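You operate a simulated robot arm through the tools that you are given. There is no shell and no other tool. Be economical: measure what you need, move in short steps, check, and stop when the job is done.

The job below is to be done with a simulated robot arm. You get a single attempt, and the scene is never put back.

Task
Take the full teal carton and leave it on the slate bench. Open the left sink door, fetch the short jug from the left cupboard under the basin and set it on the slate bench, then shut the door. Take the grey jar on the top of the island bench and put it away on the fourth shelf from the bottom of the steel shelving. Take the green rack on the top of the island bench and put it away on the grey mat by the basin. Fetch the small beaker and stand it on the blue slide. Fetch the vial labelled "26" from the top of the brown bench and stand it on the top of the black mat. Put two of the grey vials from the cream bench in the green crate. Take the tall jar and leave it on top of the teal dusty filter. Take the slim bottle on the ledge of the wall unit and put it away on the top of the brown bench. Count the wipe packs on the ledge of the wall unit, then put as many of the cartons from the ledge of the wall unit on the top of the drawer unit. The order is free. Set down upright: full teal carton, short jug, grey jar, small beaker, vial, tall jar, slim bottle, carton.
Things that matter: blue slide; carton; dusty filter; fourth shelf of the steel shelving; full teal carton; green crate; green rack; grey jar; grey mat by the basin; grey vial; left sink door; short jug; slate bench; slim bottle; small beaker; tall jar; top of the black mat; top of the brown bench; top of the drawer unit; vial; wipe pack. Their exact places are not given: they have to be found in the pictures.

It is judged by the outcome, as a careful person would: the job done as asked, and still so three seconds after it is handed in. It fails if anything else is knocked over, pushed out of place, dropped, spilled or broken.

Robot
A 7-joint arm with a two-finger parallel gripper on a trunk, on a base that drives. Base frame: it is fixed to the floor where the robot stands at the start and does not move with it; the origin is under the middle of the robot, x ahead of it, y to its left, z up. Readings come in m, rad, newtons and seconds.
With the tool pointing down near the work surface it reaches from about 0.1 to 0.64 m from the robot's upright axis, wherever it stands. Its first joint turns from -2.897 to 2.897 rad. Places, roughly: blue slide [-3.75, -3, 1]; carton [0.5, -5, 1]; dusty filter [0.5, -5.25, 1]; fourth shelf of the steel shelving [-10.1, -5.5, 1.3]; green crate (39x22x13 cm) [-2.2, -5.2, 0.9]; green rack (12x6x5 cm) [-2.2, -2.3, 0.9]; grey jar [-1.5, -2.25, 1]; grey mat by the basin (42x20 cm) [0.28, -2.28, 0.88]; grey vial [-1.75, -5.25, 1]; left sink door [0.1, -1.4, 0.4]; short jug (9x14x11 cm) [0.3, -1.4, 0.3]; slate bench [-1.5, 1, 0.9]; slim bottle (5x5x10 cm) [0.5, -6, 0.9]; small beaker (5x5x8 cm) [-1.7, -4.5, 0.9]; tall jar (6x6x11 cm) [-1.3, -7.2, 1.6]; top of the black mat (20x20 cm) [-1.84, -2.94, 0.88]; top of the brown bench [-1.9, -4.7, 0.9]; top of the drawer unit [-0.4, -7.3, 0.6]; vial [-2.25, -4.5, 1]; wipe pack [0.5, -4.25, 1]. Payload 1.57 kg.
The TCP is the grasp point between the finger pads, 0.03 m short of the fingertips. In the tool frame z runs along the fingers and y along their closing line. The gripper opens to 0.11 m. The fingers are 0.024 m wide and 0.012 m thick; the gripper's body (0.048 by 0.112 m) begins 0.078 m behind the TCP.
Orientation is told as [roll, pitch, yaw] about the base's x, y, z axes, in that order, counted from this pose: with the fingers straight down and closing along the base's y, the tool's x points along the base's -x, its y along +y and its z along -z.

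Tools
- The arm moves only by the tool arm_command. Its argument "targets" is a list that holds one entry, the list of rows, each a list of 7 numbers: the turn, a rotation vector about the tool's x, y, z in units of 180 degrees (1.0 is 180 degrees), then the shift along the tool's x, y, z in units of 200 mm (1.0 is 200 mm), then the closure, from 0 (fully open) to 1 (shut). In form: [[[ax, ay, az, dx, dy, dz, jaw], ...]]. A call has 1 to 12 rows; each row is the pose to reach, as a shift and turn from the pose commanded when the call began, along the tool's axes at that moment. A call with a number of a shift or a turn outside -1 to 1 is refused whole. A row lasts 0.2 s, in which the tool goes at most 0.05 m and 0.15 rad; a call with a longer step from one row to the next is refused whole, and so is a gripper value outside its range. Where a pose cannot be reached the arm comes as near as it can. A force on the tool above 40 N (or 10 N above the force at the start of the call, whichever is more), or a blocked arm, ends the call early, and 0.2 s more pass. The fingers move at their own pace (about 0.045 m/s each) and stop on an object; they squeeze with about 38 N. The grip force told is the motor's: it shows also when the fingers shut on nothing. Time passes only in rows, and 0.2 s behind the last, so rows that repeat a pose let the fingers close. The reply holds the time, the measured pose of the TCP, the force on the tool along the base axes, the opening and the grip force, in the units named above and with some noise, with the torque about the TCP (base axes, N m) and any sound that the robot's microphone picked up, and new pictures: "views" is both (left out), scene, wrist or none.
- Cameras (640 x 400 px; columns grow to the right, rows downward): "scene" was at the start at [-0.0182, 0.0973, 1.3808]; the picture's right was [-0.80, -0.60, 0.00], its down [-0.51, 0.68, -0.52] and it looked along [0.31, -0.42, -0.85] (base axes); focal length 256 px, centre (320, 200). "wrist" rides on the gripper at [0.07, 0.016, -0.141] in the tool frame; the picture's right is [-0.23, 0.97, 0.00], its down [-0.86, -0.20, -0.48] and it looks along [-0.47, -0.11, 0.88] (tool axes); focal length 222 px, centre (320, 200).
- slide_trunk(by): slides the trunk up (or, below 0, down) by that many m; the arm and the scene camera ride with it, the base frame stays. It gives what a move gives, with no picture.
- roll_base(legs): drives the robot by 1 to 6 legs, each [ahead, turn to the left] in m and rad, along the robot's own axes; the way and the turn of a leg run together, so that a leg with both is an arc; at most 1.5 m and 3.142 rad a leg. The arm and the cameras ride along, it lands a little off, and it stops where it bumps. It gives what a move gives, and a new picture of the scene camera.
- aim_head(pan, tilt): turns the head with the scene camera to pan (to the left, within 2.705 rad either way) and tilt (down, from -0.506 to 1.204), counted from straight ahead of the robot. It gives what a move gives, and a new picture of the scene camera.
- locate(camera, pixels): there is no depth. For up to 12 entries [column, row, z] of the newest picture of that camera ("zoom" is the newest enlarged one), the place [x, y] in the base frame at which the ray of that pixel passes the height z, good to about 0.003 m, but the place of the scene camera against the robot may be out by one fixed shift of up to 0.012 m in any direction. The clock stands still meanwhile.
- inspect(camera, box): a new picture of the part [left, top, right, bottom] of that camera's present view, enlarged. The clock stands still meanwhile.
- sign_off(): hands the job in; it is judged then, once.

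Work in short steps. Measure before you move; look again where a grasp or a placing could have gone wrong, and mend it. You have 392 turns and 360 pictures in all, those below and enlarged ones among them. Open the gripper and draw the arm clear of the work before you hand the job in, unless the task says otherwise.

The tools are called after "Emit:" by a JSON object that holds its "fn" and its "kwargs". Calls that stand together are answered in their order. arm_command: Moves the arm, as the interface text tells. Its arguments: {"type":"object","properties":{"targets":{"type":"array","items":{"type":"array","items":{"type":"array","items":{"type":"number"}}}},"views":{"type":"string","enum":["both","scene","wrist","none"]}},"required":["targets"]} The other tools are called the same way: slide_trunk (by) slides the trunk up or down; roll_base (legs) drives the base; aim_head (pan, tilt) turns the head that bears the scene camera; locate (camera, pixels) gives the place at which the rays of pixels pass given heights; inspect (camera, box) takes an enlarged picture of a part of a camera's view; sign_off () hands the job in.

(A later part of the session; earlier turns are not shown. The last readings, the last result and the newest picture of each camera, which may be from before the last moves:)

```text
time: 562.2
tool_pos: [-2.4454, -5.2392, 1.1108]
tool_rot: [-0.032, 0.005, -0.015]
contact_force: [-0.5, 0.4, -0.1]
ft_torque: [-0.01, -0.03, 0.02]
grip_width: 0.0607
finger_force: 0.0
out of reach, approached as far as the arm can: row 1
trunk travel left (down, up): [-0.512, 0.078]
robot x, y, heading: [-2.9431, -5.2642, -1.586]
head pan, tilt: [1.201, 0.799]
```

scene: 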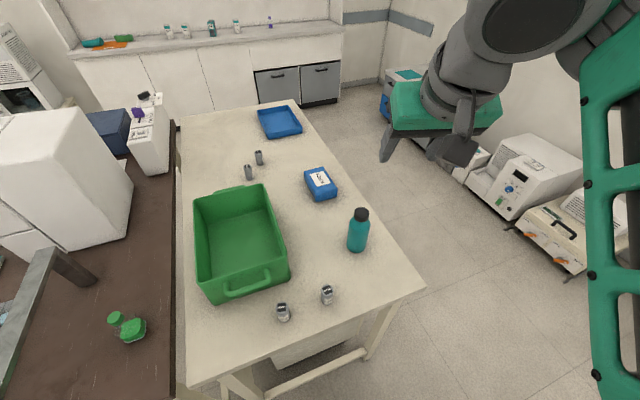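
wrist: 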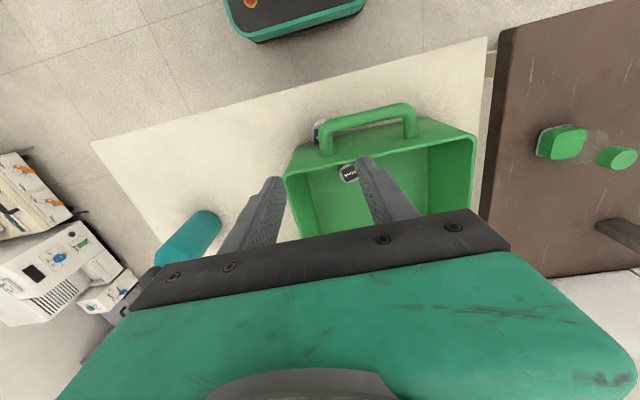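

The first vial stands in the crate. The second sits at (317,129), close to the handle's end; I measure both.

Emit:
{"fn": "inspect", "kwargs": {"camera": "wrist", "box": [260, 90, 420, 210]}}

Emit:
{"fn": "locate", "kwargs": {"camera": "wrist", "pixels": [[317, 128, 0.92], [321, 135, 0.96], [327, 152, 0.96], [390, 112, 0.96], [330, 122, 0.96]]}}

```text
3.33 times, centred on (340, 150) of wrist
```

zoom: 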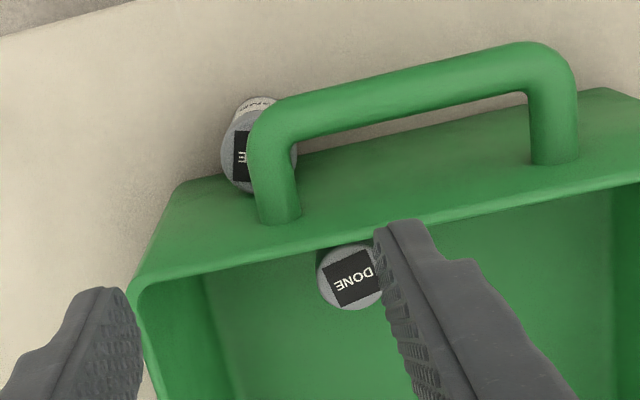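

```text
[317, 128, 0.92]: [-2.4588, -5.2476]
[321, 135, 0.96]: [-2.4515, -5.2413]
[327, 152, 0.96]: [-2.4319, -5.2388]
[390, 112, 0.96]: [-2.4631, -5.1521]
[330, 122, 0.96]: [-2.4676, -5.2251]
```

Emit:
{"fn": "locate", "kwargs": {"camera": "scene", "pixels": [[269, 282, 0.96], [269, 282, 0.98], [228, 294, 0.96], [283, 320, 0.88], [283, 306, 0.93]]}}

```text
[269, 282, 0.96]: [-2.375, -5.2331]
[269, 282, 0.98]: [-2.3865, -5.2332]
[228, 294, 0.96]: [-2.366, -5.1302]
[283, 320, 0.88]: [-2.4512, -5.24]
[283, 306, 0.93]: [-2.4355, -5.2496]
```

I take a fresh enlarged scene view to see whether the crate shifted.

Emit:
{"fn": "inspect", "kwargs": {"camera": "scene", "box": [180, 180, 380, 340]}}

```text
2.50 times, centred on (280, 260) of scene
```

zoom: 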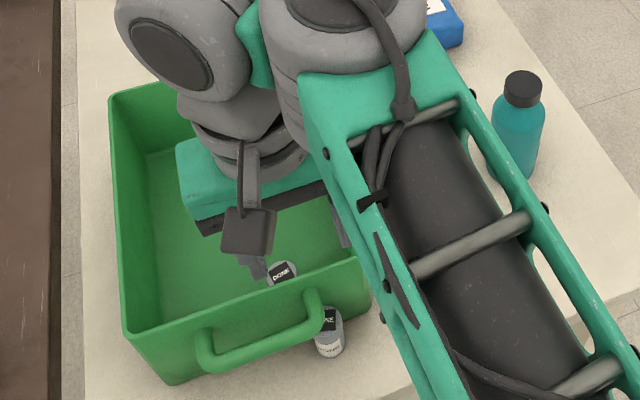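

The crate has been dragged a few cm west so that its handle crowds the second vial. I push the crate back east by its handle with closed fingers, gently.

Emit:
{"fn": "arm_command", "kwargs": {"targets": [[[0, 0, 0, 0.14, 0.17, 0, 1], [0, 0, 0, 0.28, 0.35, 0, 1], [0, 0, 0, 0.33, 0.38, 0, 1], [0, 0, 0, 0.33, 0.38, 0, 1]]], "views": "none"}}

Emit:
{"fn": "slide_trunk", "kwargs": {"by": -0.165}}

Emit:
{"fn": "arm_command", "kwargs": {"targets": [[[0, 0, 0, 0, 0, 0, 1]]], "views": "wrist"}}

```text
time: 563.2
tool_pos: [-2.5111, -5.1632, 1.1098]
tool_rot: [-0.035, 0.007, -0.014]
contact_force: [-0.3, -0.2, 1.1]
ft_torque: [0.02, 0.06, -0.03]
grip_width: 0.0
finger_force: 15.5
trunk travel left (down, up): [-0.512, 0.078]
robot x, y, heading: [-2.9399, -5.2646, -1.59]
head pan, tilt: [1.201, 0.799]
```

```text
time: 565.1
tool_pos: [-2.5108, -5.1635, 0.9458]
tool_rot: [-0.036, 0.007, -0.013]
contact_force: [0.1, 0.0, -0.5]
ft_torque: [0.0, -0.03, -0.02]
grip_width: 0.0
finger_force: 21.7
trunk travel left (down, up): [-0.347, 0.243]
robot x, y, heading: [-2.9389, -5.2606, -1.585]
head pan, tilt: [1.201, 0.799]
```

```text
time: 565.5
tool_pos: [-2.5101, -5.1632, 0.9447]
tool_rot: [-0.034, 0.006, -0.015]
contact_force: [-0.3, 0.3, -0.4]
ft_torque: [0.0, 0.03, 0.03]
grip_width: 0.0
finger_force: 21.6
trunk travel left (down, up): [-0.347, 0.243]
robot x, y, heading: [-2.9386, -5.2649, -1.586]
head pan, tilt: [1.201, 0.799]
```

wrist: 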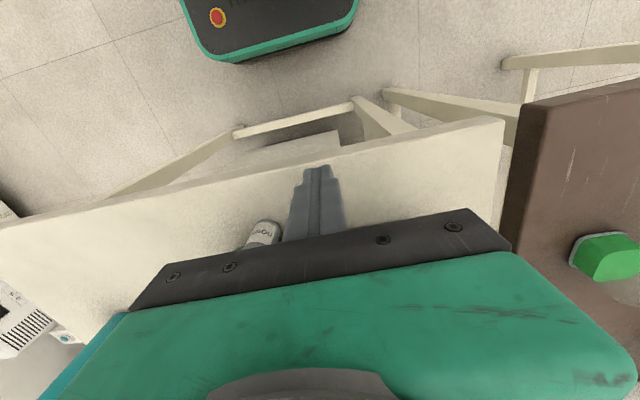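

I push east in 1 cm steps to x≈-2.40.

Emit:
{"fn": "arm_command", "kwargs": {"targets": [[[0, 0, 0, -0.06, 0, 0, 1], [0, 0, 0, -0.12, 0, 0, 1], [0, 0, 0, -0.18, 0, 0, 1], [0, 0, 0, -0.24, 0, 0, 1], [0, 0, 0, -0.3, 0, 0, 1], [0, 0, 0, -0.36, 0, 0, 1], [0, 0, 0, -0.41, 0, 0, 1], [0, 0, 0, -0.46, 0, 0, 1], [0, 0, 0, -0.5, 0, 0, 1], [0, 0, 0, -0.54, 0, 0, 1]]], "views": "none"}}

Emit:
{"fn": "inspect", "kwargs": {"camera": "scene", "box": [180, 180, 380, 340]}}

```text
time: 567.7
tool_pos: [-2.4033, -5.1652, 0.9449]
tool_rot: [-0.033, 0.005, -0.013]
contact_force: [-0.7, 0.3, 0.4]
ft_torque: [-0.02, -0.03, -0.01]
grip_width: 0.0004
finger_force: 21.0
trunk travel left (down, up): [-0.347, 0.243]
robot x, y, heading: [-2.9408, -5.263, -1.588]
head pan, tilt: [1.201, 0.799]
```

```text
2.50 times, centred on (280, 260) of scene
```

zoom: 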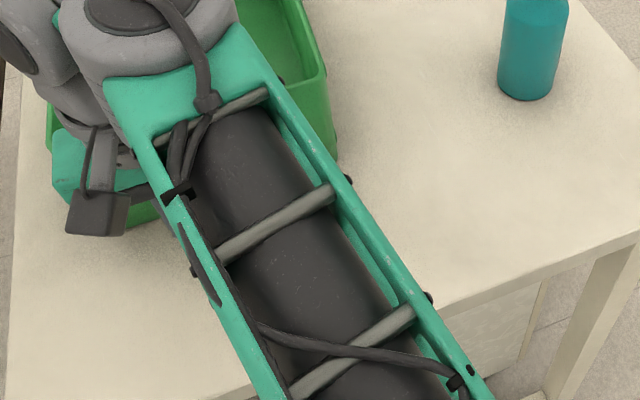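

I retreat west, rise and look again.

Emit:
{"fn": "arm_command", "kwargs": {"targets": [[[0, 0, 0, 0.15, 0, 0, 1], [0, 0, 0, 0.3, 0, 0, 1], [0, 0, 0, 0.5, 0, 0, 1]]], "views": "none"}}

Emit:
{"fn": "slide_trunk", "kwargs": {"by": 0.165}}

Emit:
{"fn": "arm_command", "kwargs": {"targets": [[[0, 0, 0, 0, -0.2, 0, 0.5], [0, 0, 0, 0, -0.4, 0, 0.5], [0, 0, 0, -0.1, -0.4, 0, 0.45]]], "views": "wrist"}}

Emit:
{"fn": "inspect", "kwargs": {"camera": "scene", "box": [180, 180, 380, 340]}}

```text
time: 568.5
tool_pos: [-2.5022, -5.1629, 0.9443]
tool_rot: [-0.033, 0.006, -0.014]
contact_force: [-0.1, -0.8, -0.2]
ft_torque: [0.0, 0.02, 0.01]
grip_width: 0.0
finger_force: 20.9
trunk travel left (down, up): [-0.347, 0.243]
robot x, y, heading: [-2.9399, -5.2659, -1.584]
head pan, tilt: [1.201, 0.799]
```

```text
time: 570.3
tool_pos: [-2.5025, -5.1623, 1.1083]
tool_rot: [-0.034, 0.006, -0.015]
contact_force: [-0.3, -0.3, 0.1]
ft_torque: [0.01, -0.01, 0.03]
grip_width: 0.0001
finger_force: 21.0
trunk travel left (down, up): [-0.512, 0.078]
robot x, y, heading: [-2.9388, -5.2684, -1.585]
head pan, tilt: [1.201, 0.799]
```

```text
time: 571.1
tool_pos: [-2.4832, -5.2429, 1.1116]
tool_rot: [-0.034, 0.007, -0.011]
contact_force: [-0.2, 0.1, -0.5]
ft_torque: [0.02, 0.01, -0.02]
grip_width: 0.0604
finger_force: 0.1
trunk travel left (down, up): [-0.512, 0.078]
robot x, y, heading: [-2.9427, -5.2622, -1.589]
head pan, tilt: [1.201, 0.799]
```

wrist: 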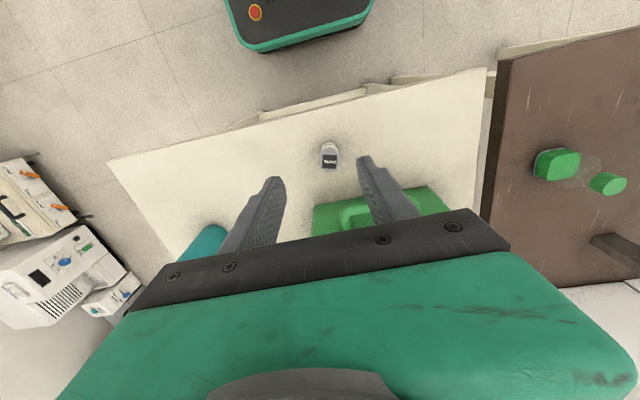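

```text
2.50 times, centred on (280, 260) of scene
```

zoom: 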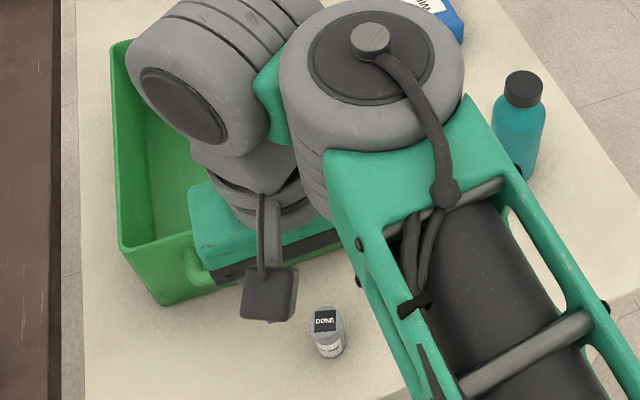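

The crate is back near its place and the vial stands free. I locate the vial and grip it.

Emit:
{"fn": "locate", "kwargs": {"camera": "wrist", "pixels": [[330, 161, 0.93], [330, 150, 0.88], [350, 208, 0.96]]}}

```text
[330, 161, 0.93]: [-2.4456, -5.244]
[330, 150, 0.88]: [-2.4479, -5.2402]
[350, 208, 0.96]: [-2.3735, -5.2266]
```

Emit:
{"fn": "arm_command", "kwargs": {"targets": [[[0, 0, 0, -0.1, 0.005, 0, 0.45], [0, 0, 0, -0.185, 0.005, 0, 0.45], [0, 0, 0, -0.185, 0.005, 0, 0.45]]], "views": "none"}}

Emit:
{"fn": "slide_trunk", "kwargs": {"by": -0.192}}

Emit:
{"fn": "arm_command", "kwargs": {"targets": [[[0, 0, 0, 0, 0, 0, 0.8], [0, 0, 0, 0, 0, 0, 1], [0, 0, 0, 0, 0, 0, 1], [0, 0, 0, 0, 0, 0, 1]]], "views": "none"}}

Emit:
{"fn": "slide_trunk", "kwargs": {"by": 0.21}}

```text
time: 571.9
tool_pos: [-2.4459, -5.242, 1.1125]
tool_rot: [-0.034, 0.007, -0.013]
contact_force: [-0.4, -0.1, -0.7]
ft_torque: [0.03, 0.0, -0.04]
grip_width: 0.0605
finger_force: 0.0
trunk travel left (down, up): [-0.512, 0.078]
robot x, y, heading: [-2.9441, -5.2658, -1.582]
head pan, tilt: [1.201, 0.799]
```

```text
time: 574.0
tool_pos: [-2.4469, -5.2424, 0.9197]
tool_rot: [-0.036, 0.007, -0.012]
contact_force: [-0.3, 0.2, -0.5]
ft_torque: [0.0, 0.01, 0.01]
grip_width: 0.0604
finger_force: 0.0
trunk travel left (down, up): [-0.32, 0.27]
robot x, y, heading: [-2.9384, -5.2631, -1.587]
head pan, tilt: [1.201, 0.799]
```

```text
time: 575.0
tool_pos: [-2.4471, -5.2418, 0.92]
tool_rot: [-0.034, 0.009, -0.013]
contact_force: [0.8, 0.5, 0.5]
ft_torque: [0.0, 0.04, -0.02]
grip_width: 0.0302
finger_force: 32.7
trunk travel left (down, up): [-0.32, 0.27]
robot x, y, heading: [-2.941, -5.264, -1.586]
head pan, tilt: [1.201, 0.799]
```

```text
time: 577.3
tool_pos: [-2.4459, -5.2419, 1.1296]
tool_rot: [-0.035, 0.007, -0.015]
contact_force: [0.5, 0.1, -0.4]
ft_torque: [0.03, 0.02, 0.03]
grip_width: 0.03
finger_force: 37.8
trunk travel left (down, up): [-0.53, 0.06]
robot x, y, heading: [-2.9433, -5.2679, -1.578]
head pan, tilt: [1.201, 0.799]
```

Gripped. To keep the camera box off the crate's rim this time, I turn the hand 90° while moving to (-2.30,-5.13).

Emit:
{"fn": "arm_command", "kwargs": {"targets": [[[0, 0, -0.046, -0.07, 0.05, 0, 1], [0, 0, -0.092, -0.14, 0.1, 0, 1], [0, 0, -0.138, -0.2, 0.15, 0, 1], [0, 0, -0.184, -0.27, 0.2, 0, 1], [0, 0, -0.23, -0.34, 0.25, 0, 1], [0, 0, -0.276, -0.4, 0.3, 0, 1], [0, 0, -0.322, -0.47, 0.36, 0, 1], [0, 0, -0.368, -0.54, 0.41, 0, 1], [0, 0, -0.414, -0.6, 0.46, 0, 1], [0, 0, -0.46, -0.67, 0.51, 0, 1], [0, 0, -0.5, -0.73, 0.56, 0, 1], [0, 0, -0.5, -0.73, 0.56, 0, 1]]], "views": "both"}}

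```text
time: 580.1
tool_pos: [-2.3177, -5.1703, 1.1289]
tool_rot: [-0.01, 0.028, 1.5]
contact_force: [-0.3, -0.6, -1.1]
ft_torque: [0.01, -0.03, -0.03]
grip_width: 0.0299
finger_force: 38.1
out of reach, approached as far as the arm can: row 10, 11, 12
trunk travel left (down, up): [-0.53, 0.06]
robot x, y, heading: [-2.9414, -5.2624, -1.586]
head pan, tilt: [1.201, 0.799]
stopped in row 12: the arm was blocked; the commanded pose is now the measured one
```

scene: 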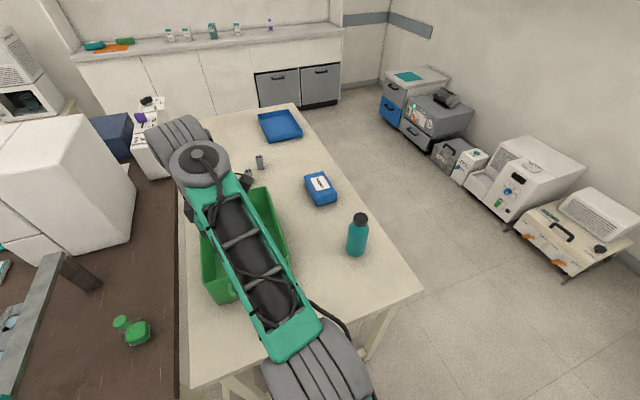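
wrist: 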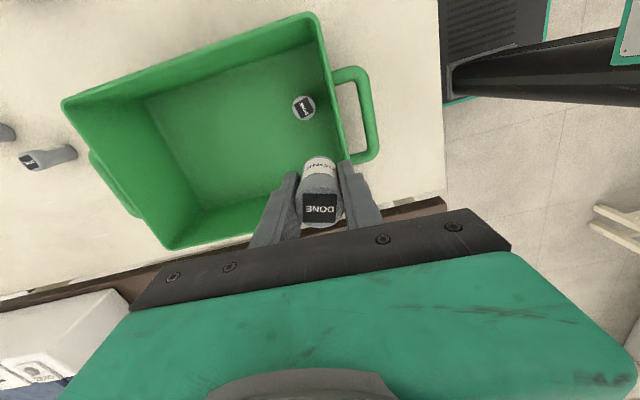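

I check the crate's west rim and walls against the tool position.

Emit:
{"fn": "locate", "kwargs": {"camera": "wrist", "pixels": [[318, 30, 1.01], [340, 130, 1.01], [62, 103, 1.01], [170, 248, 1.01], [303, 106, 0.93], [335, 160, 1.01]]}}

```text
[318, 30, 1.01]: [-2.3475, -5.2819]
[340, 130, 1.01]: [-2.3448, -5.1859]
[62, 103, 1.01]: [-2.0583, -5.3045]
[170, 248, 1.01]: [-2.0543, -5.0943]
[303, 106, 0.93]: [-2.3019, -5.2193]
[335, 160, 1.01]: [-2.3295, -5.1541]
```

The hand is at its reach limit above the west wall, so I bring the base 6 cm closer with a small S-move (hand raised).

Emit:
{"fn": "slide_trunk", "kwargs": {"by": 0.055}}

Emit:
{"fn": "roll_base", "kwargs": {"legs": [[0, 0.27], [0.27, 0], [0, -0.265], [-0.26, 0]]}}

Emit:
{"fn": "arm_command", "kwargs": {"targets": [[[0, 0, 0, 0, 0, 0, 1]]], "views": "wrist"}}

```text
time: 581.0
tool_pos: [-2.3166, -5.1687, 1.1828]
tool_rot: [-0.01, 0.029, 1.503]
contact_force: [0.3, 0.2, -0.4]
ft_torque: [0.0, 0.03, -0.03]
grip_width: 0.03
finger_force: 37.9
trunk travel left (down, up): [-0.585, 0.005]
robot x, y, heading: [-2.9411, -5.2603, -1.583]
head pan, tilt: [1.201, 0.799]
```

```text
time: 586.2
tool_pos: [-2.2474, -5.163, 1.1828]
tool_rot: [-0.01, 0.027, 1.511]
contact_force: [0.4, 0.6, -0.5]
ft_torque: [0.0, 0.0, -0.02]
grip_width: 0.0299
finger_force: 37.8
trunk travel left (down, up): [-0.585, 0.005]
robot x, y, heading: [-2.8701, -5.2662, -1.577]
head pan, tilt: [1.201, 0.799]
```

scene: 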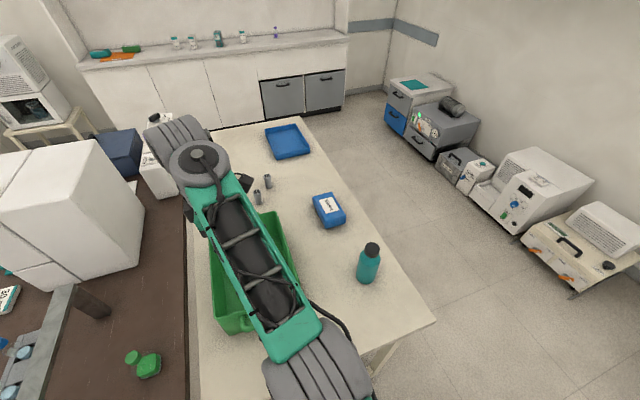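

```text
time: 586.6
tool_pos: [-2.248, -5.1649, 1.1818]
tool_rot: [-0.01, 0.029, 1.51]
contact_force: [-0.4, -1.0, -0.3]
ft_torque: [-0.02, 0.02, -0.03]
grip_width: 0.0299
finger_force: 37.9
trunk travel left (down, up): [-0.585, 0.005]
robot x, y, heading: [-2.8696, -5.2631, -1.573]
head pan, tilt: [1.201, 0.799]
```

wrist: 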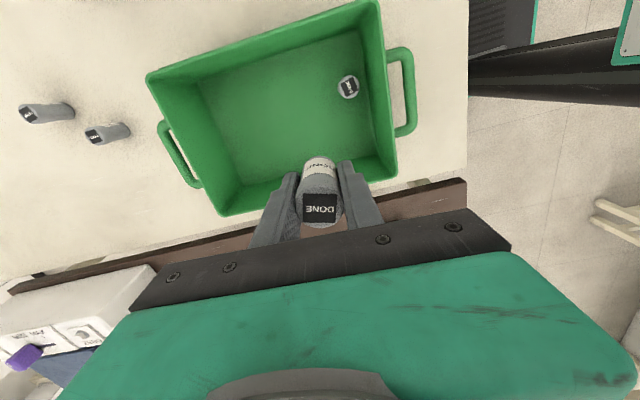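

Now well inside. I shift 1.5 cm further from the north wall and lower to the crate floor.

Emit:
{"fn": "arm_command", "kwargs": {"targets": [[[0, 0, 0, 0.075, 0, 0, 1], [0, 0, 0, 0.075, 0, 0, 1]]], "views": "none"}}

Emit:
{"fn": "slide_trunk", "kwargs": {"by": -0.24}}

Emit:
{"fn": "slide_trunk", "kwargs": {"by": -0.008}}

Emit:
{"fn": "slide_trunk", "kwargs": {"by": -0.006}}

```text
time: 587.2
tool_pos: [-2.2492, -5.1796, 1.1837]
tool_rot: [-0.011, 0.028, 1.511]
contact_force: [-0.2, 0.3, -0.3]
ft_torque: [0.0, -0.01, 0.02]
grip_width: 0.03
finger_force: 38.3
trunk travel left (down, up): [-0.585, 0.005]
robot x, y, heading: [-2.8704, -5.2655, -1.581]
head pan, tilt: [1.201, 0.799]
```

```text
time: 589.7
tool_pos: [-2.2478, -5.1789, 0.9423]
tool_rot: [-0.011, 0.028, 1.511]
contact_force: [-0.9, -0.8, -0.4]
ft_torque: [0.0, -0.01, 0.0]
grip_width: 0.03
finger_force: 38.0
trunk travel left (down, up): [-0.345, 0.245]
robot x, y, heading: [-2.8739, -5.2633, -1.577]
head pan, tilt: [1.201, 0.799]
```

```text
time: 590.3
tool_pos: [-2.2477, -5.1786, 0.9353]
tool_rot: [-0.008, 0.029, 1.511]
contact_force: [-0.5, -1.0, -0.1]
ft_torque: [0.01, 0.01, -0.01]
grip_width: 0.03
finger_force: 38.1
trunk travel left (down, up): [-0.337, 0.253]
robot x, y, heading: [-2.8744, -5.2669, -1.578]
head pan, tilt: [1.201, 0.799]
```

```text
time: 590.8
tool_pos: [-2.2491, -5.1794, 0.9287]
tool_rot: [-0.01, 0.029, 1.512]
contact_force: [0.0, 0.2, -0.3]
ft_torque: [-0.03, -0.02, -0.02]
grip_width: 0.03
finger_force: 38.1
trunk travel left (down, up): [-0.331, 0.259]
robot x, y, heading: [-2.8702, -5.2639, -1.577]
head pan, tilt: [1.201, 0.799]
```

Emit:
{"fn": "slide_trunk", "kwargs": {"by": -0.006}}

Emit:
{"fn": "arm_command", "kwargs": {"targets": [[[0, 0, 0, 0, 0, 0, 0.7], [0, 0, 0, 0, 0, -0.01, 0.5], [0, 0, 0, 0, 0, -0.01, 0.45]]], "views": "none"}}

Emit:
{"fn": "slide_trunk", "kwargs": {"by": 0.25}}

Emit:
{"fn": "arm_command", "kwargs": {"targets": [[[0, 0, 0, 0, 0, 0, 0.45]]], "views": "wrist"}}

```text
time: 591.4
tool_pos: [-2.2497, -5.1793, 0.9244]
tool_rot: [-0.016, 0.029, 1.511]
contact_force: [1.5, -0.2, 9.2]
ft_torque: [0.1, 0.03, 0.04]
grip_width: 0.0301
finger_force: 37.7
trunk travel left (down, up): [-0.325, 0.265]
robot x, y, heading: [-2.8708, -5.265, -1.571]
head pan, tilt: [1.201, 0.799]
```

```text
time: 592.2
tool_pos: [-2.2492, -5.1798, 0.9256]
tool_rot: [-0.011, 0.028, 1.512]
contact_force: [0.0, 0.0, -0.3]
ft_torque: [0.01, -0.02, -0.01]
grip_width: 0.0607
finger_force: 0.1
trunk travel left (down, up): [-0.325, 0.265]
robot x, y, heading: [-2.8672, -5.2694, -1.58]
head pan, tilt: [1.201, 0.799]
```

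```text
time: 594.8
tool_pos: [-2.2477, -5.1801, 1.1755]
tool_rot: [-0.012, 0.027, 1.512]
contact_force: [0.6, -0.2, 0.1]
ft_torque: [-0.01, -0.01, 0.03]
grip_width: 0.0607
finger_force: 0.2
trunk travel left (down, up): [-0.575, 0.015]
robot x, y, heading: [-2.8689, -5.2633, -1.578]
head pan, tilt: [1.201, 0.799]
```

```text
time: 595.2
tool_pos: [-2.2493, -5.1789, 1.175]
tool_rot: [-0.01, 0.026, 1.511]
contact_force: [-0.7, -0.8, 0.6]
ft_torque: [0.0, 0.01, -0.01]
grip_width: 0.0608
finger_force: 0.0
trunk travel left (down, up): [-0.575, 0.015]
robot x, y, heading: [-2.8739, -5.2635, -1.577]
head pan, tilt: [1.201, 0.799]
```

wrist: 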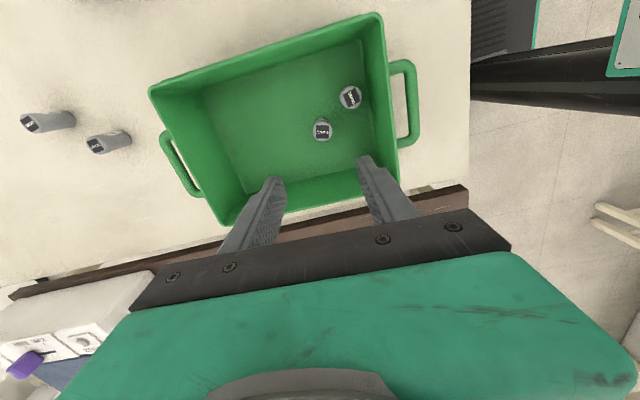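

Both vials stand in the green crate. I swing the arm forward, clear of the brown bench's equipment, before moving along to it.

Emit:
{"fn": "arm_command", "kwargs": {"targets": [[[0, 0, 0.027, 0.16, 0.14, 0, 0.45], [0, 0, 0.054, 0.33, 0.28, 0, 0.45], [0, 0, 0.08, 0.5, 0.42, 0, 0.45], [0, 0, 0.107, 0.66, 0.56, 0, 0.45], [0, 0, 0.134, 0.83, 0.7, 0, 0.45], [0, 0, 0.16, 1, 0.84, 0, 0.45]]], "views": "none"}}

Emit:
{"fn": "arm_command", "kwargs": {"targets": [[[0, 0, 0.032, 0.2, 0.04, 0, 0.45], [0, 0, 0.064, 0.4, 0.08, 0, 0.45], [0, 0, 0.096, 0.6, 0.12, 0, 0.45], [0, 0, 0.128, 0.8, 0.16, 0, 0.45], [0, 0, 0.16, 1, 0.19, 0, 0.45]]], "views": "none"}}

Emit:
{"fn": "arm_command", "kwargs": {"targets": [[[0, 0, 0.032, 0.2, -0.06, 0, 0.45], [0, 0, 0.064, 0.4, -0.12, 0, 0.45], [0, 0, 0.096, 0.6, -0.19, 0, 0.45], [0, 0, 0.128, 0.8, -0.25, 0, 0.45], [0, 0, 0.16, 0.98, -0.31, 0, 0.45]]], "views": "none"}}

Emit:
{"fn": "roll_base", "kwargs": {"legs": [[-0.75, 0]]}}

Emit:
{"fn": "aim_head", "kwargs": {"pan": 1.5, "tilt": 0.75}}

```text
time: 596.6
tool_pos: [-2.4302, -5.3693, 1.1789]
tool_rot: [-0.022, 0.018, 1.008]
contact_force: [0.1, 0.1, 0.2]
ft_torque: [-0.01, -0.02, -0.01]
grip_width: 0.0606
finger_force: 0.1
trunk travel left (down, up): [-0.575, 0.015]
robot x, y, heading: [-2.8719, -5.2649, -1.576]
head pan, tilt: [1.201, 0.799]
```

```text
time: 597.8
tool_pos: [-2.5681, -5.5178, 1.1829]
tool_rot: [-0.03, 0.004, 0.504]
contact_force: [0.2, -0.3, -0.7]
ft_torque: [0.02, 0.01, -0.04]
grip_width: 0.0604
finger_force: 0.0
trunk travel left (down, up): [-0.575, 0.015]
robot x, y, heading: [-2.8698, -5.2601, -1.579]
head pan, tilt: [1.201, 0.799]
```

```text
time: 599.0
tool_pos: [-2.7098, -5.6667, 1.1851]
tool_rot: [-0.03, -0.009, 0.003]
contact_force: [-0.5, -0.2, -0.1]
ft_torque: [0.02, -0.01, 0.04]
grip_width: 0.0607
finger_force: 0.0
trunk travel left (down, up): [-0.575, 0.015]
robot x, y, heading: [-2.8724, -5.2635, -1.575]
head pan, tilt: [1.201, 0.799]
```

```text
time: 603.0
tool_pos: [-2.7055, -4.9213, 1.1851]
tool_rot: [-0.03, -0.009, -0.001]
contact_force: [-0.2, 0.4, 0.5]
ft_torque: [0.0, 0.02, 0.02]
grip_width: 0.0604
finger_force: 0.1
trunk travel left (down, up): [-0.575, 0.015]
robot x, y, heading: [-2.8652, -4.5184, -1.578]
head pan, tilt: [1.201, 0.799]
```

scene: 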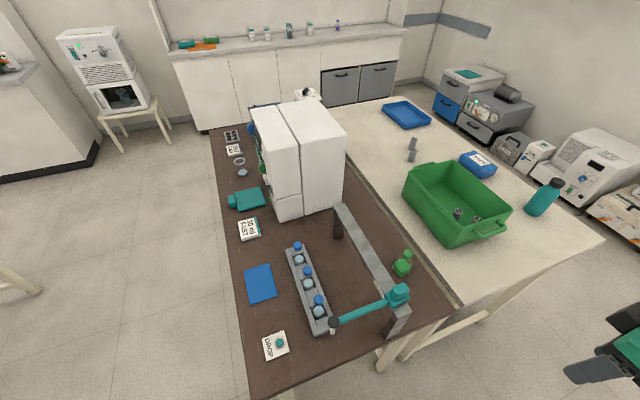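

```text
time: 603.8
tool_pos: [-2.7052, -4.9215, 1.1857]
tool_rot: [-0.028, -0.011, 0.0]
contact_force: [0.0, -0.8, 0.6]
ft_torque: [-0.01, -0.03, 0.02]
grip_width: 0.0606
finger_force: 0.1
trunk travel left (down, up): [-0.575, 0.015]
robot x, y, heading: [-2.8679, -4.5181, -1.58]
head pan, tilt: [1.499, 0.75]
```

scene: 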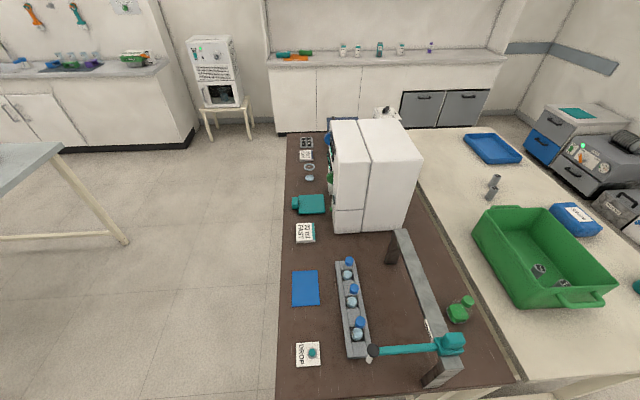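

The brown bench shows a rail with three blue-capped vials, cards, and a small beaker further on at (310,172). I zoom in to read the labels.

Emit:
{"fn": "inspect", "kwargs": {"camera": "scene", "box": [280, 230, 400, 380]}}

Emit:
{"fn": "inspect", "kwargs": {"camera": "scene", "box": [280, 120, 360, 230]}}

```text
2.67 times, centred on (340, 305) of scene
```

zoom: 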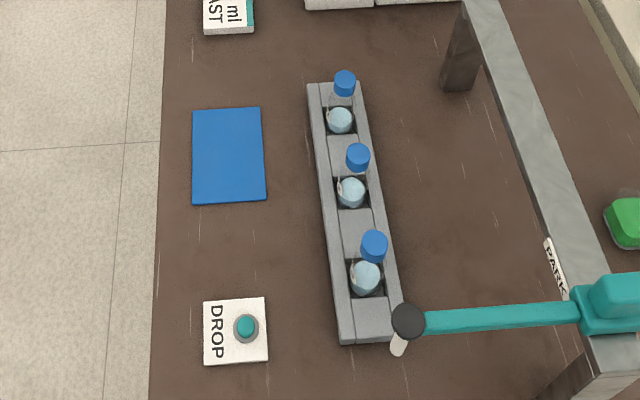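

```text
3.64 times, centred on (320, 175) of scene
```

zoom: 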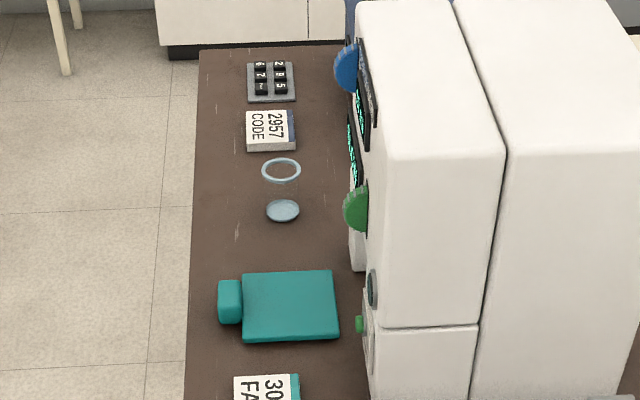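

The vial labels face north (left in this view). I locate things and go to the bench's north side.

Emit:
{"fn": "locate", "kwargs": {"camera": "scene", "pixels": [[277, 395, 0.88], [287, 135, 0.88], [358, 335, 0.9], [353, 303, 0.9], [348, 275, 0.9], [309, 179, 0.88], [305, 287, 0.88], [308, 353, 0.88], [308, 205, 0.9], [515, 382, 0.88], [375, 352, 1.1]]}}

```text
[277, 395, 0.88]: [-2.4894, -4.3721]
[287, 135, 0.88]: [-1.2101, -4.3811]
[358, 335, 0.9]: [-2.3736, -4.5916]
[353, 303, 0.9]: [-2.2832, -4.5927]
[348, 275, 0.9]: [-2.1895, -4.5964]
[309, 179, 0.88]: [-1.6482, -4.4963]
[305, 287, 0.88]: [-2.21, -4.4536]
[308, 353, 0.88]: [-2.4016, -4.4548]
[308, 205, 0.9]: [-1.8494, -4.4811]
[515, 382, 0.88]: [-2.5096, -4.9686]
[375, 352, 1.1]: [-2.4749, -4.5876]
```

Vials at y≈-4.59, x≈-2.375/-2.283/-2.19; bench north edge y≈-4.375. I drive to the north side, heading west, and look left.

Emit:
{"fn": "roll_base", "kwargs": {"legs": [[-0.6, 0], [0, -1.78], [-0.6, 0], [0, 0.22]]}}

Emit:
{"fn": "aim_head", "kwargs": {"pan": 1.5, "tilt": 0.9}}

Emit:
{"fn": "inspect", "kwargs": {"camera": "scene", "box": [200, 150, 440, 350]}}

```text
time: 615.3
tool_pos: [-2.6787, -4.2076, 1.185]
tool_rot: [-0.029, -0.009, -1.57]
contact_force: [-0.7, 0.1, -1.0]
ft_torque: [0.02, 0.02, 0.05]
grip_width: 0.0605
finger_force: 0.1
trunk travel left (down, up): [-0.575, 0.015]
robot x, y, heading: [-2.2738, -4.0432, 3.138]
head pan, tilt: [1.499, 0.75]
```

scene: 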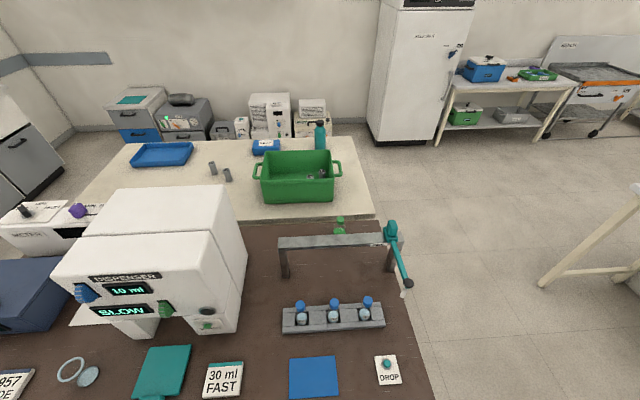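

```text
time: 616.0
tool_pos: [-2.6789, -4.2073, 1.1858]
tool_rot: [-0.03, -0.011, -1.568]
contact_force: [0.4, 0.2, -0.3]
ft_torque: [0.0, -0.01, 0.02]
grip_width: 0.0604
finger_force: 0.2
trunk travel left (down, up): [-0.575, 0.015]
robot x, y, heading: [-2.2754, -4.0448, 3.136]
head pan, tilt: [1.499, 0.901]
```

scene: 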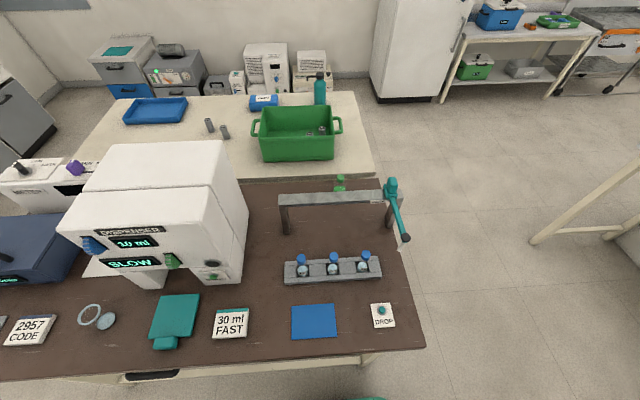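

```text
2.00 times, centred on (320, 250) of scene
```

zoom: 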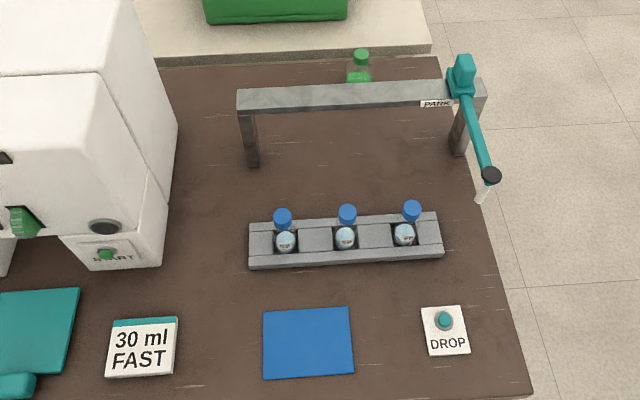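

I enlarge the three vials further.

Emit:
{"fn": "inspect", "kwargs": {"camera": "scene", "box": [280, 240, 390, 295]}}

```text
5.82 times, centred on (335, 268) of scene
```

zoom: 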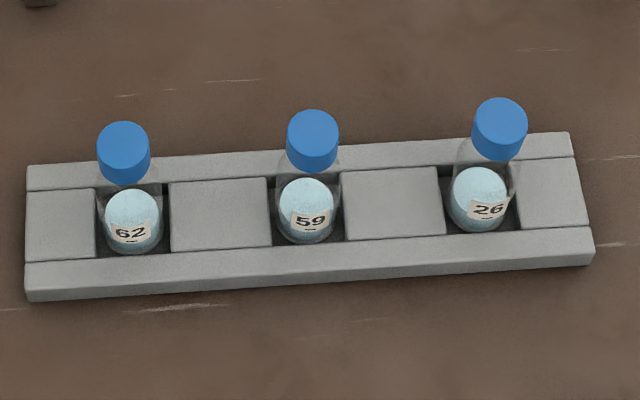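

The westernmost vial is "26". I determine its cap's height and place, and those of the arm end beside it.

Emit:
{"fn": "locate", "kwargs": {"camera": "scene", "pixels": [[366, 255.6, 0.94], [366, 255.6, 0.96], [366, 255.6, 0.98], [362, 270, 0.9], [362, 270, 0.88], [405, 238, 1.05], [405, 238, 1.0], [288, 283, 0.91], [381, 278, 0.91], [398, 253, 0.95]]}}

```text
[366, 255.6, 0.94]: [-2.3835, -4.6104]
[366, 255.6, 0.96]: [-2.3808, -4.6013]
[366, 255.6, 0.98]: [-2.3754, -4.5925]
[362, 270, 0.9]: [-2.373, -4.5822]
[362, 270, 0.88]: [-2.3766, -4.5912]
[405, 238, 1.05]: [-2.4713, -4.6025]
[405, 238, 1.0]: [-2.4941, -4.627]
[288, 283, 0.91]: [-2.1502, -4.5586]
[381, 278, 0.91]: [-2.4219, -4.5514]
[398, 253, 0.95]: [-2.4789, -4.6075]
```

Vial 26 at (-2.375,-4.587), cap centre z≈0.98. I move over it (two moves) and look through the wrist camera.

Emit:
{"fn": "arm_command", "kwargs": {"targets": [[[0, 0, 0, -0.19, 0.15, 0, 0.5], [0, 0, 0, -0.38, 0.3, 0, 0.5], [0, 0, 0, -0.57, 0.45, 0, 0.5], [0, 0, 0, -0.76, 0.61, 0, 0.5], [0, 0, 0, -0.95, 0.76, 0, 0.5]]], "views": "none"}}

Emit:
{"fn": "arm_command", "kwargs": {"targets": [[[0, 0, 0, -0.19, 0.15, 0, 0.5], [0, 0, 0, -0.38, 0.3, 0, 0.5], [0, 0, 0, -0.57, 0.45, 0, 0.5], [0, 0, 0, -0.76, 0.61, 0, 0.5], [0, 0, 0, -0.95, 0.76, 0, 0.5], [0, 0, 0, -0.95, 0.76, 0, 0.5]]], "views": "none"}}

Emit:
{"fn": "slide_trunk", "kwargs": {"by": -0.1}}

Emit:
{"fn": "arm_command", "kwargs": {"targets": [[[0, 0, 0, 0, 0, 0, 0.5]]], "views": "wrist"}}

```text
time: 617.2
tool_pos: [-2.5264, -4.3985, 1.1819]
tool_rot: [-0.03, -0.009, -1.567]
contact_force: [-0.3, 0.1, 0.1]
ft_torque: [0.02, 0.01, -0.03]
grip_width: 0.0552
finger_force: 0.0
trunk travel left (down, up): [-0.575, 0.015]
robot x, y, heading: [-2.2768, -4.0441, 3.132]
head pan, tilt: [1.499, 0.901]
```

```text
time: 618.6
tool_pos: [-2.3741, -4.5878, 1.1806]
tool_rot: [-0.029, -0.011, -1.569]
contact_force: [-0.4, -0.4, 0.1]
ft_torque: [-0.01, 0.02, 0.01]
grip_width: 0.0551
finger_force: 0.0
trunk travel left (down, up): [-0.575, 0.015]
robot x, y, heading: [-2.2741, -4.0478, 3.137]
head pan, tilt: [1.499, 0.901]
```

```text
time: 619.9
tool_pos: [-2.3751, -4.5872, 1.0797]
tool_rot: [-0.029, -0.011, -1.569]
contact_force: [0.6, 0.3, 0.0]
ft_torque: [-0.01, 0.0, -0.01]
grip_width: 0.0551
finger_force: 0.2
trunk travel left (down, up): [-0.475, 0.115]
robot x, y, heading: [-2.2745, -4.0439, 3.133]
head pan, tilt: [1.499, 0.901]
```

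```text
time: 620.3
tool_pos: [-2.3745, -4.5884, 1.0801]
tool_rot: [-0.03, -0.009, -1.57]
contact_force: [-0.6, -0.3, -0.9]
ft_torque: [-0.03, 0.0, -0.02]
grip_width: 0.0548
finger_force: 0.0
trunk travel left (down, up): [-0.475, 0.115]
robot x, y, heading: [-2.272, -4.0454, 3.132]
head pan, tilt: [1.499, 0.901]
```

wrist: 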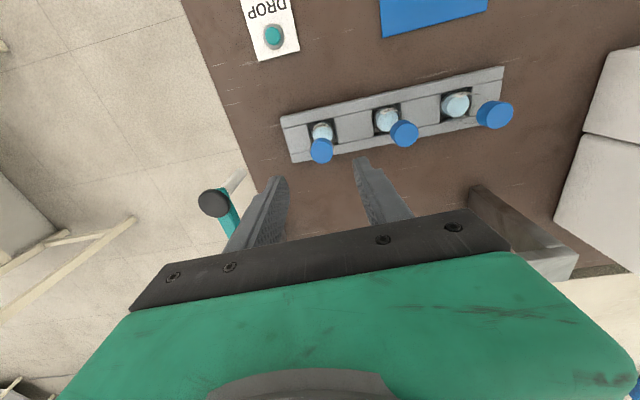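

Emit:
{"fn": "locate", "kwargs": {"camera": "wrist", "pixels": [[321, 150, 0.985], [321, 150, 0.97], [322, 131, 0.91], [214, 203, 1.05], [230, 203, 1.05]]}}

```text
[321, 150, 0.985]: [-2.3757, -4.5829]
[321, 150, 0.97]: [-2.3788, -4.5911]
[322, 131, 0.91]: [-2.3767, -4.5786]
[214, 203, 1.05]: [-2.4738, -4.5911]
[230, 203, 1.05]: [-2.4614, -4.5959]
```

Aligned. I lower to z≈0.975 around the cap, close, and lift straight up.

Emit:
{"fn": "slide_trunk", "kwargs": {"by": -0.106}}

Emit:
{"fn": "arm_command", "kwargs": {"targets": [[[0, 0, 0, 0, 0, 0, 0.8], [0, 0, 0, 0, 0, 0, 1], [0, 0, 0, 0, 0, 0, 1], [0, 0, 0, 0, 0, 0, 1]]], "views": "none"}}

Emit:
{"fn": "slide_trunk", "kwargs": {"by": 0.21}}

Emit:
{"fn": "arm_command", "kwargs": {"targets": [[[0, 0, 0, 0, 0, 0, 1]]], "views": "wrist"}}

```text
time: 621.7
tool_pos: [-2.3746, -4.5873, 0.974]
tool_rot: [-0.03, -0.009, -1.569]
contact_force: [0.0, -0.1, -0.5]
ft_torque: [0.01, 0.05, 0.0]
grip_width: 0.0552
finger_force: 0.0
trunk travel left (down, up): [-0.369, 0.221]
robot x, y, heading: [-2.2757, -4.0451, 3.139]
head pan, tilt: [1.499, 0.901]
```

```text
time: 622.7
tool_pos: [-2.3748, -4.5888, 0.9749]
tool_rot: [-0.03, -0.011, -1.57]
contact_force: [0.0, 0.4, 2.1]
ft_torque: [-0.04, -0.04, 0.0]
grip_width: 0.0205
finger_force: 30.2
trunk travel left (down, up): [-0.369, 0.221]
robot x, y, heading: [-2.2775, -4.048, 3.133]
head pan, tilt: [1.499, 0.901]
```

```text
time: 625.0
tool_pos: [-2.3747, -4.588, 1.1838]
tool_rot: [-0.028, -0.01, -1.568]
contact_force: [-0.9, 0.2, 0.1]
ft_torque: [0.01, 0.0, 0.01]
grip_width: 0.0204
finger_force: 33.8
trunk travel left (down, up): [-0.579, 0.011]
robot x, y, heading: [-2.2751, -4.0424, 3.134]
head pan, tilt: [1.499, 0.901]
```

```text
time: 625.4
tool_pos: [-2.3752, -4.5876, 1.1843]
tool_rot: [-0.03, -0.01, -1.569]
contact_force: [0.4, -0.1, 0.4]
ft_torque: [-0.02, 0.01, -0.01]
grip_width: 0.0203
finger_force: 33.8
trunk travel left (down, up): [-0.579, 0.011]
robot x, y, heading: [-2.2799, -4.0466, 3.135]
head pan, tilt: [1.499, 0.901]
```

wrist: 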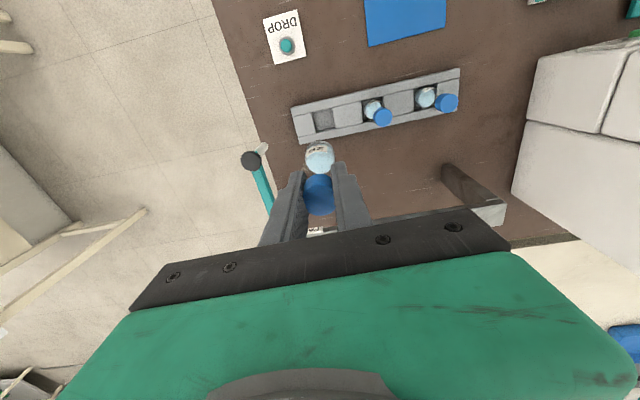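

Vial "26" is in hand. I drive round to the island's south side, turning so the arm points north over the black mat.

Emit:
{"fn": "roll_base", "kwargs": {"legs": [[0, -0.6], [0.5, 0], [0, -2.184], [0.8, 0], [0, -0.351]]}}

Emit:
{"fn": "arm_command", "kwargs": {"targets": [[[0, 0, 0, 0, 0, 0, 1]]], "views": "wrist"}}

```text
time: 640.1
tool_pos: [-1.8477, -2.9287, 1.185]
tool_rot: [-0.028, -0.01, 1.592]
contact_force: [-0.1, 0.0, -0.8]
ft_torque: [-0.02, 0.01, -0.02]
grip_width: 0.0208
finger_force: 33.7
trunk travel left (down, up): [-0.579, 0.011]
robot x, y, heading: [-1.9386, -3.4725, 0.012]
head pan, tilt: [1.499, 0.901]
```

scene: 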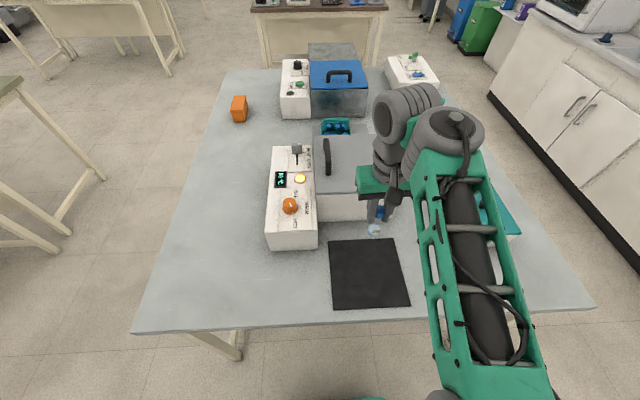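

```text
time: 640.5
tool_pos: [-1.8498, -2.9293, 1.1846]
tool_rot: [-0.03, -0.011, 1.59]
contact_force: [-0.1, 0.8, -0.5]
ft_torque: [0.0, 0.0, -0.01]
grip_width: 0.0206
finger_force: 34.6
trunk travel left (down, up): [-0.579, 0.011]
robot x, y, heading: [-1.938, -3.4703, 0.012]
head pan, tilt: [1.499, 0.901]
```

wrist: 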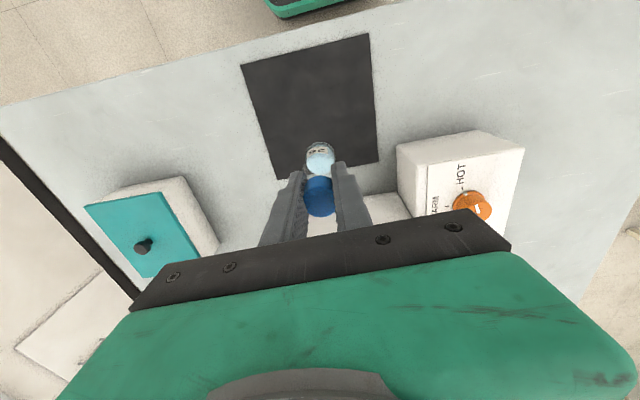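

Mat in view. I locate its corners.

Emit:
{"fn": "locate", "kwargs": {"camera": "wrist", "pixels": [[241, 65, 0.88], [367, 33, 0.88], [379, 162, 0.88], [273, 180, 0.88]]}}

```text
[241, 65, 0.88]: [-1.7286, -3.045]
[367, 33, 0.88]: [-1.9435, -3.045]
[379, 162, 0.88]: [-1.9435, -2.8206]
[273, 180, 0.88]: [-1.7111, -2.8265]
```

Mat centre (-1.832,-2.934). I nudge to it and lower to contact.

Emit:
{"fn": "arm_command", "kwargs": {"targets": [[[0, 0, 0, 0.02, -0.08, 0, 1], [0, 0, 0, 0.02, -0.08, 0, 1]]], "views": "none"}}

Emit:
{"fn": "slide_trunk", "kwargs": {"by": -0.2}}

Emit:
{"fn": "slide_trunk", "kwargs": {"by": -0.008}}

Emit:
{"fn": "slide_trunk", "kwargs": {"by": -0.006}}

Emit:
{"fn": "inspect", "kwargs": {"camera": "scene", "box": [320, 160, 440, 310]}}

```text
time: 641.1
tool_pos: [-1.8334, -2.9326, 1.1844]
tool_rot: [-0.031, -0.009, 1.59]
contact_force: [-0.5, -0.4, -0.2]
ft_torque: [-0.01, -0.01, 0.01]
grip_width: 0.0207
finger_force: 34.1
trunk travel left (down, up): [-0.579, 0.011]
robot x, y, heading: [-1.9372, -3.4706, 0.014]
head pan, tilt: [1.499, 0.901]
```

```text
time: 643.3
tool_pos: [-1.834, -2.9327, 0.9847]
tool_rot: [-0.029, -0.01, 1.59]
contact_force: [-0.1, -0.2, -0.5]
ft_torque: [-0.01, 0.0, 0.02]
grip_width: 0.0207
finger_force: 34.2
trunk travel left (down, up): [-0.379, 0.211]
robot x, y, heading: [-1.9412, -3.4733, 0.016]
head pan, tilt: [1.499, 0.901]
```

```text
time: 643.8
tool_pos: [-1.8334, -2.9323, 0.9763]
tool_rot: [-0.029, -0.01, 1.589]
contact_force: [0.3, 0.0, -1.1]
ft_torque: [-0.03, 0.03, 0.0]
grip_width: 0.0204
finger_force: 34.2
trunk travel left (down, up): [-0.371, 0.219]
robot x, y, heading: [-1.9416, -3.4721, 0.011]
head pan, tilt: [1.499, 0.901]
```

```text
time: 644.4
tool_pos: [-1.8337, -2.9336, 0.9734]
tool_rot: [-0.029, -0.015, 1.591]
contact_force: [0.9, -0.6, 19.3]
ft_torque: [-0.12, 0.14, 0.01]
grip_width: 0.0205
finger_force: 34.1
trunk travel left (down, up): [-0.365, 0.225]
robot x, y, heading: [-1.9351, -3.4691, 0.009]
head pan, tilt: [1.499, 0.901]
```

```text
2.67 times, centred on (380, 235) of scene
```

zoom: 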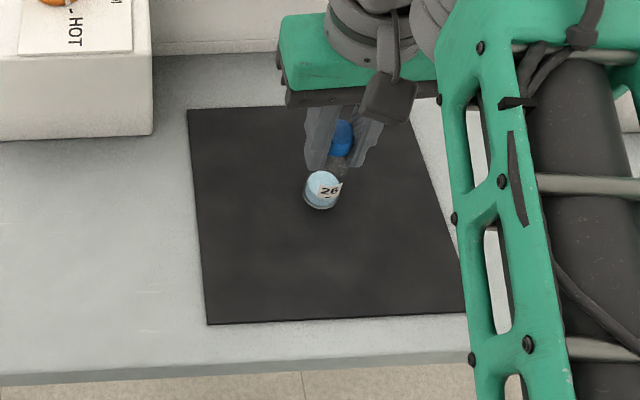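

Contact on the mat, vial upright. I release and rise.

Emit:
{"fn": "arm_command", "kwargs": {"targets": [[[0, 0, 0, 0, 0, -0.005, 0.75], [0, 0, 0, 0, 0, -0.005, 0.5], [0, 0, 0, 0, 0, -0.005, 0.4]]], "views": "none"}}

Emit:
{"fn": "slide_trunk", "kwargs": {"by": 0.21}}

Emit:
{"fn": "arm_command", "kwargs": {"targets": [[[0, 0, 0, 0, 0, 0, 0.3]]], "views": "wrist"}}

```text
time: 645.2
tool_pos: [-1.8334, -2.9337, 0.9675]
tool_rot: [-0.027, -0.003, 1.591]
contact_force: [-0.2, -0.2, -0.3]
ft_torque: [-0.01, 0.03, -0.04]
grip_width: 0.0627
finger_force: 0.1
trunk travel left (down, up): [-0.365, 0.225]
robot x, y, heading: [-1.937, -3.4745, 0.008]
head pan, tilt: [1.499, 0.901]
```

```text
time: 647.4
tool_pos: [-1.8327, -2.9322, 1.1804]
tool_rot: [-0.029, -0.008, 1.592]
contact_force: [-0.7, -0.8, 0.3]
ft_torque: [0.01, 0.04, 0.0]
grip_width: 0.066
finger_force: 0.0
trunk travel left (down, up): [-0.575, 0.015]
robot x, y, heading: [-1.939, -3.4725, 0.007]
head pan, tilt: [1.499, 0.901]
```

```text
time: 647.8
tool_pos: [-1.8333, -2.9324, 1.1818]
tool_rot: [-0.029, -0.008, 1.591]
contact_force: [0.6, -0.4, 0.4]
ft_torque: [0.01, -0.01, 0.0]
grip_width: 0.077
finger_force: 0.0
trunk travel left (down, up): [-0.575, 0.015]
robot x, y, heading: [-1.9405, -3.4732, 0.011]
head pan, tilt: [1.499, 0.901]
```

wrist: 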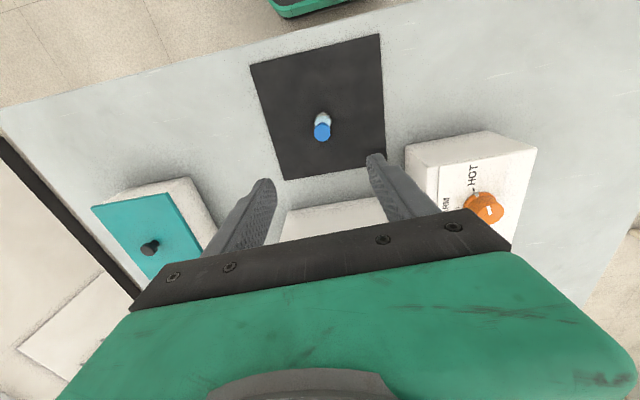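

Vial "26" stands on the black mat. Next the small beaker: I drive to near (-1.55,-3.96) and look at it before swinging the arm in.

Emit:
{"fn": "roll_base", "kwargs": {"legs": [[0, -0.9], [0.62, 0], [0, -1.0]]}}

Emit:
{"fn": "aim_head", "kwargs": {"pan": 0.3, "tilt": 0.9}}

```text
time: 656.2
tool_pos: [-1.0667, -4.2231, 1.1806]
tool_rot: [-0.03, -0.009, -0.302]
contact_force: [0.1, 0.4, 1.0]
ft_torque: [0.01, -0.02, 0.02]
grip_width: 0.0769
finger_force: 0.1
trunk travel left (down, up): [-0.575, 0.015]
robot x, y, heading: [-1.5453, -3.9534, -1.882]
head pan, tilt: [1.499, 0.901]
```

scene: 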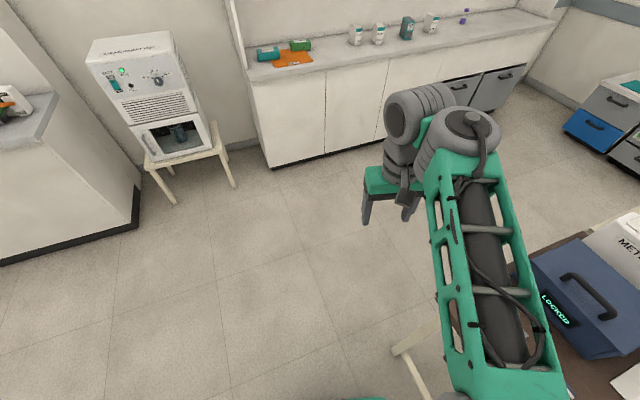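

```text
time: 657.6
tool_pos: [-1.067, -4.2223, 1.1814]
tool_rot: [-0.029, -0.009, -0.301]
contact_force: [1.0, -0.4, -0.1]
ft_torque: [0.0, -0.01, -0.02]
grip_width: 0.077
finger_force: 0.1
trunk travel left (down, up): [-0.575, 0.015]
robot x, y, heading: [-1.5455, -3.9513, -1.883]
head pan, tilt: [0.3, 0.901]
```

scene: 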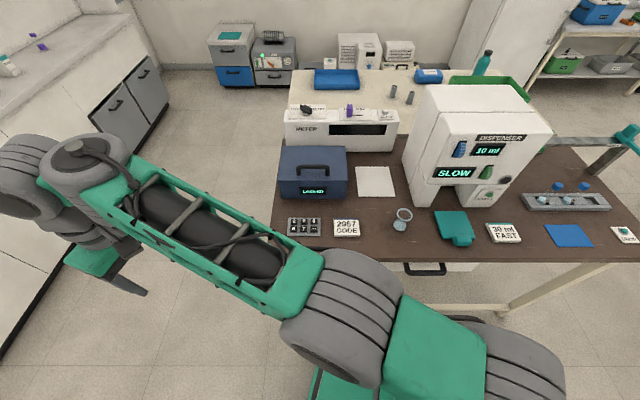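

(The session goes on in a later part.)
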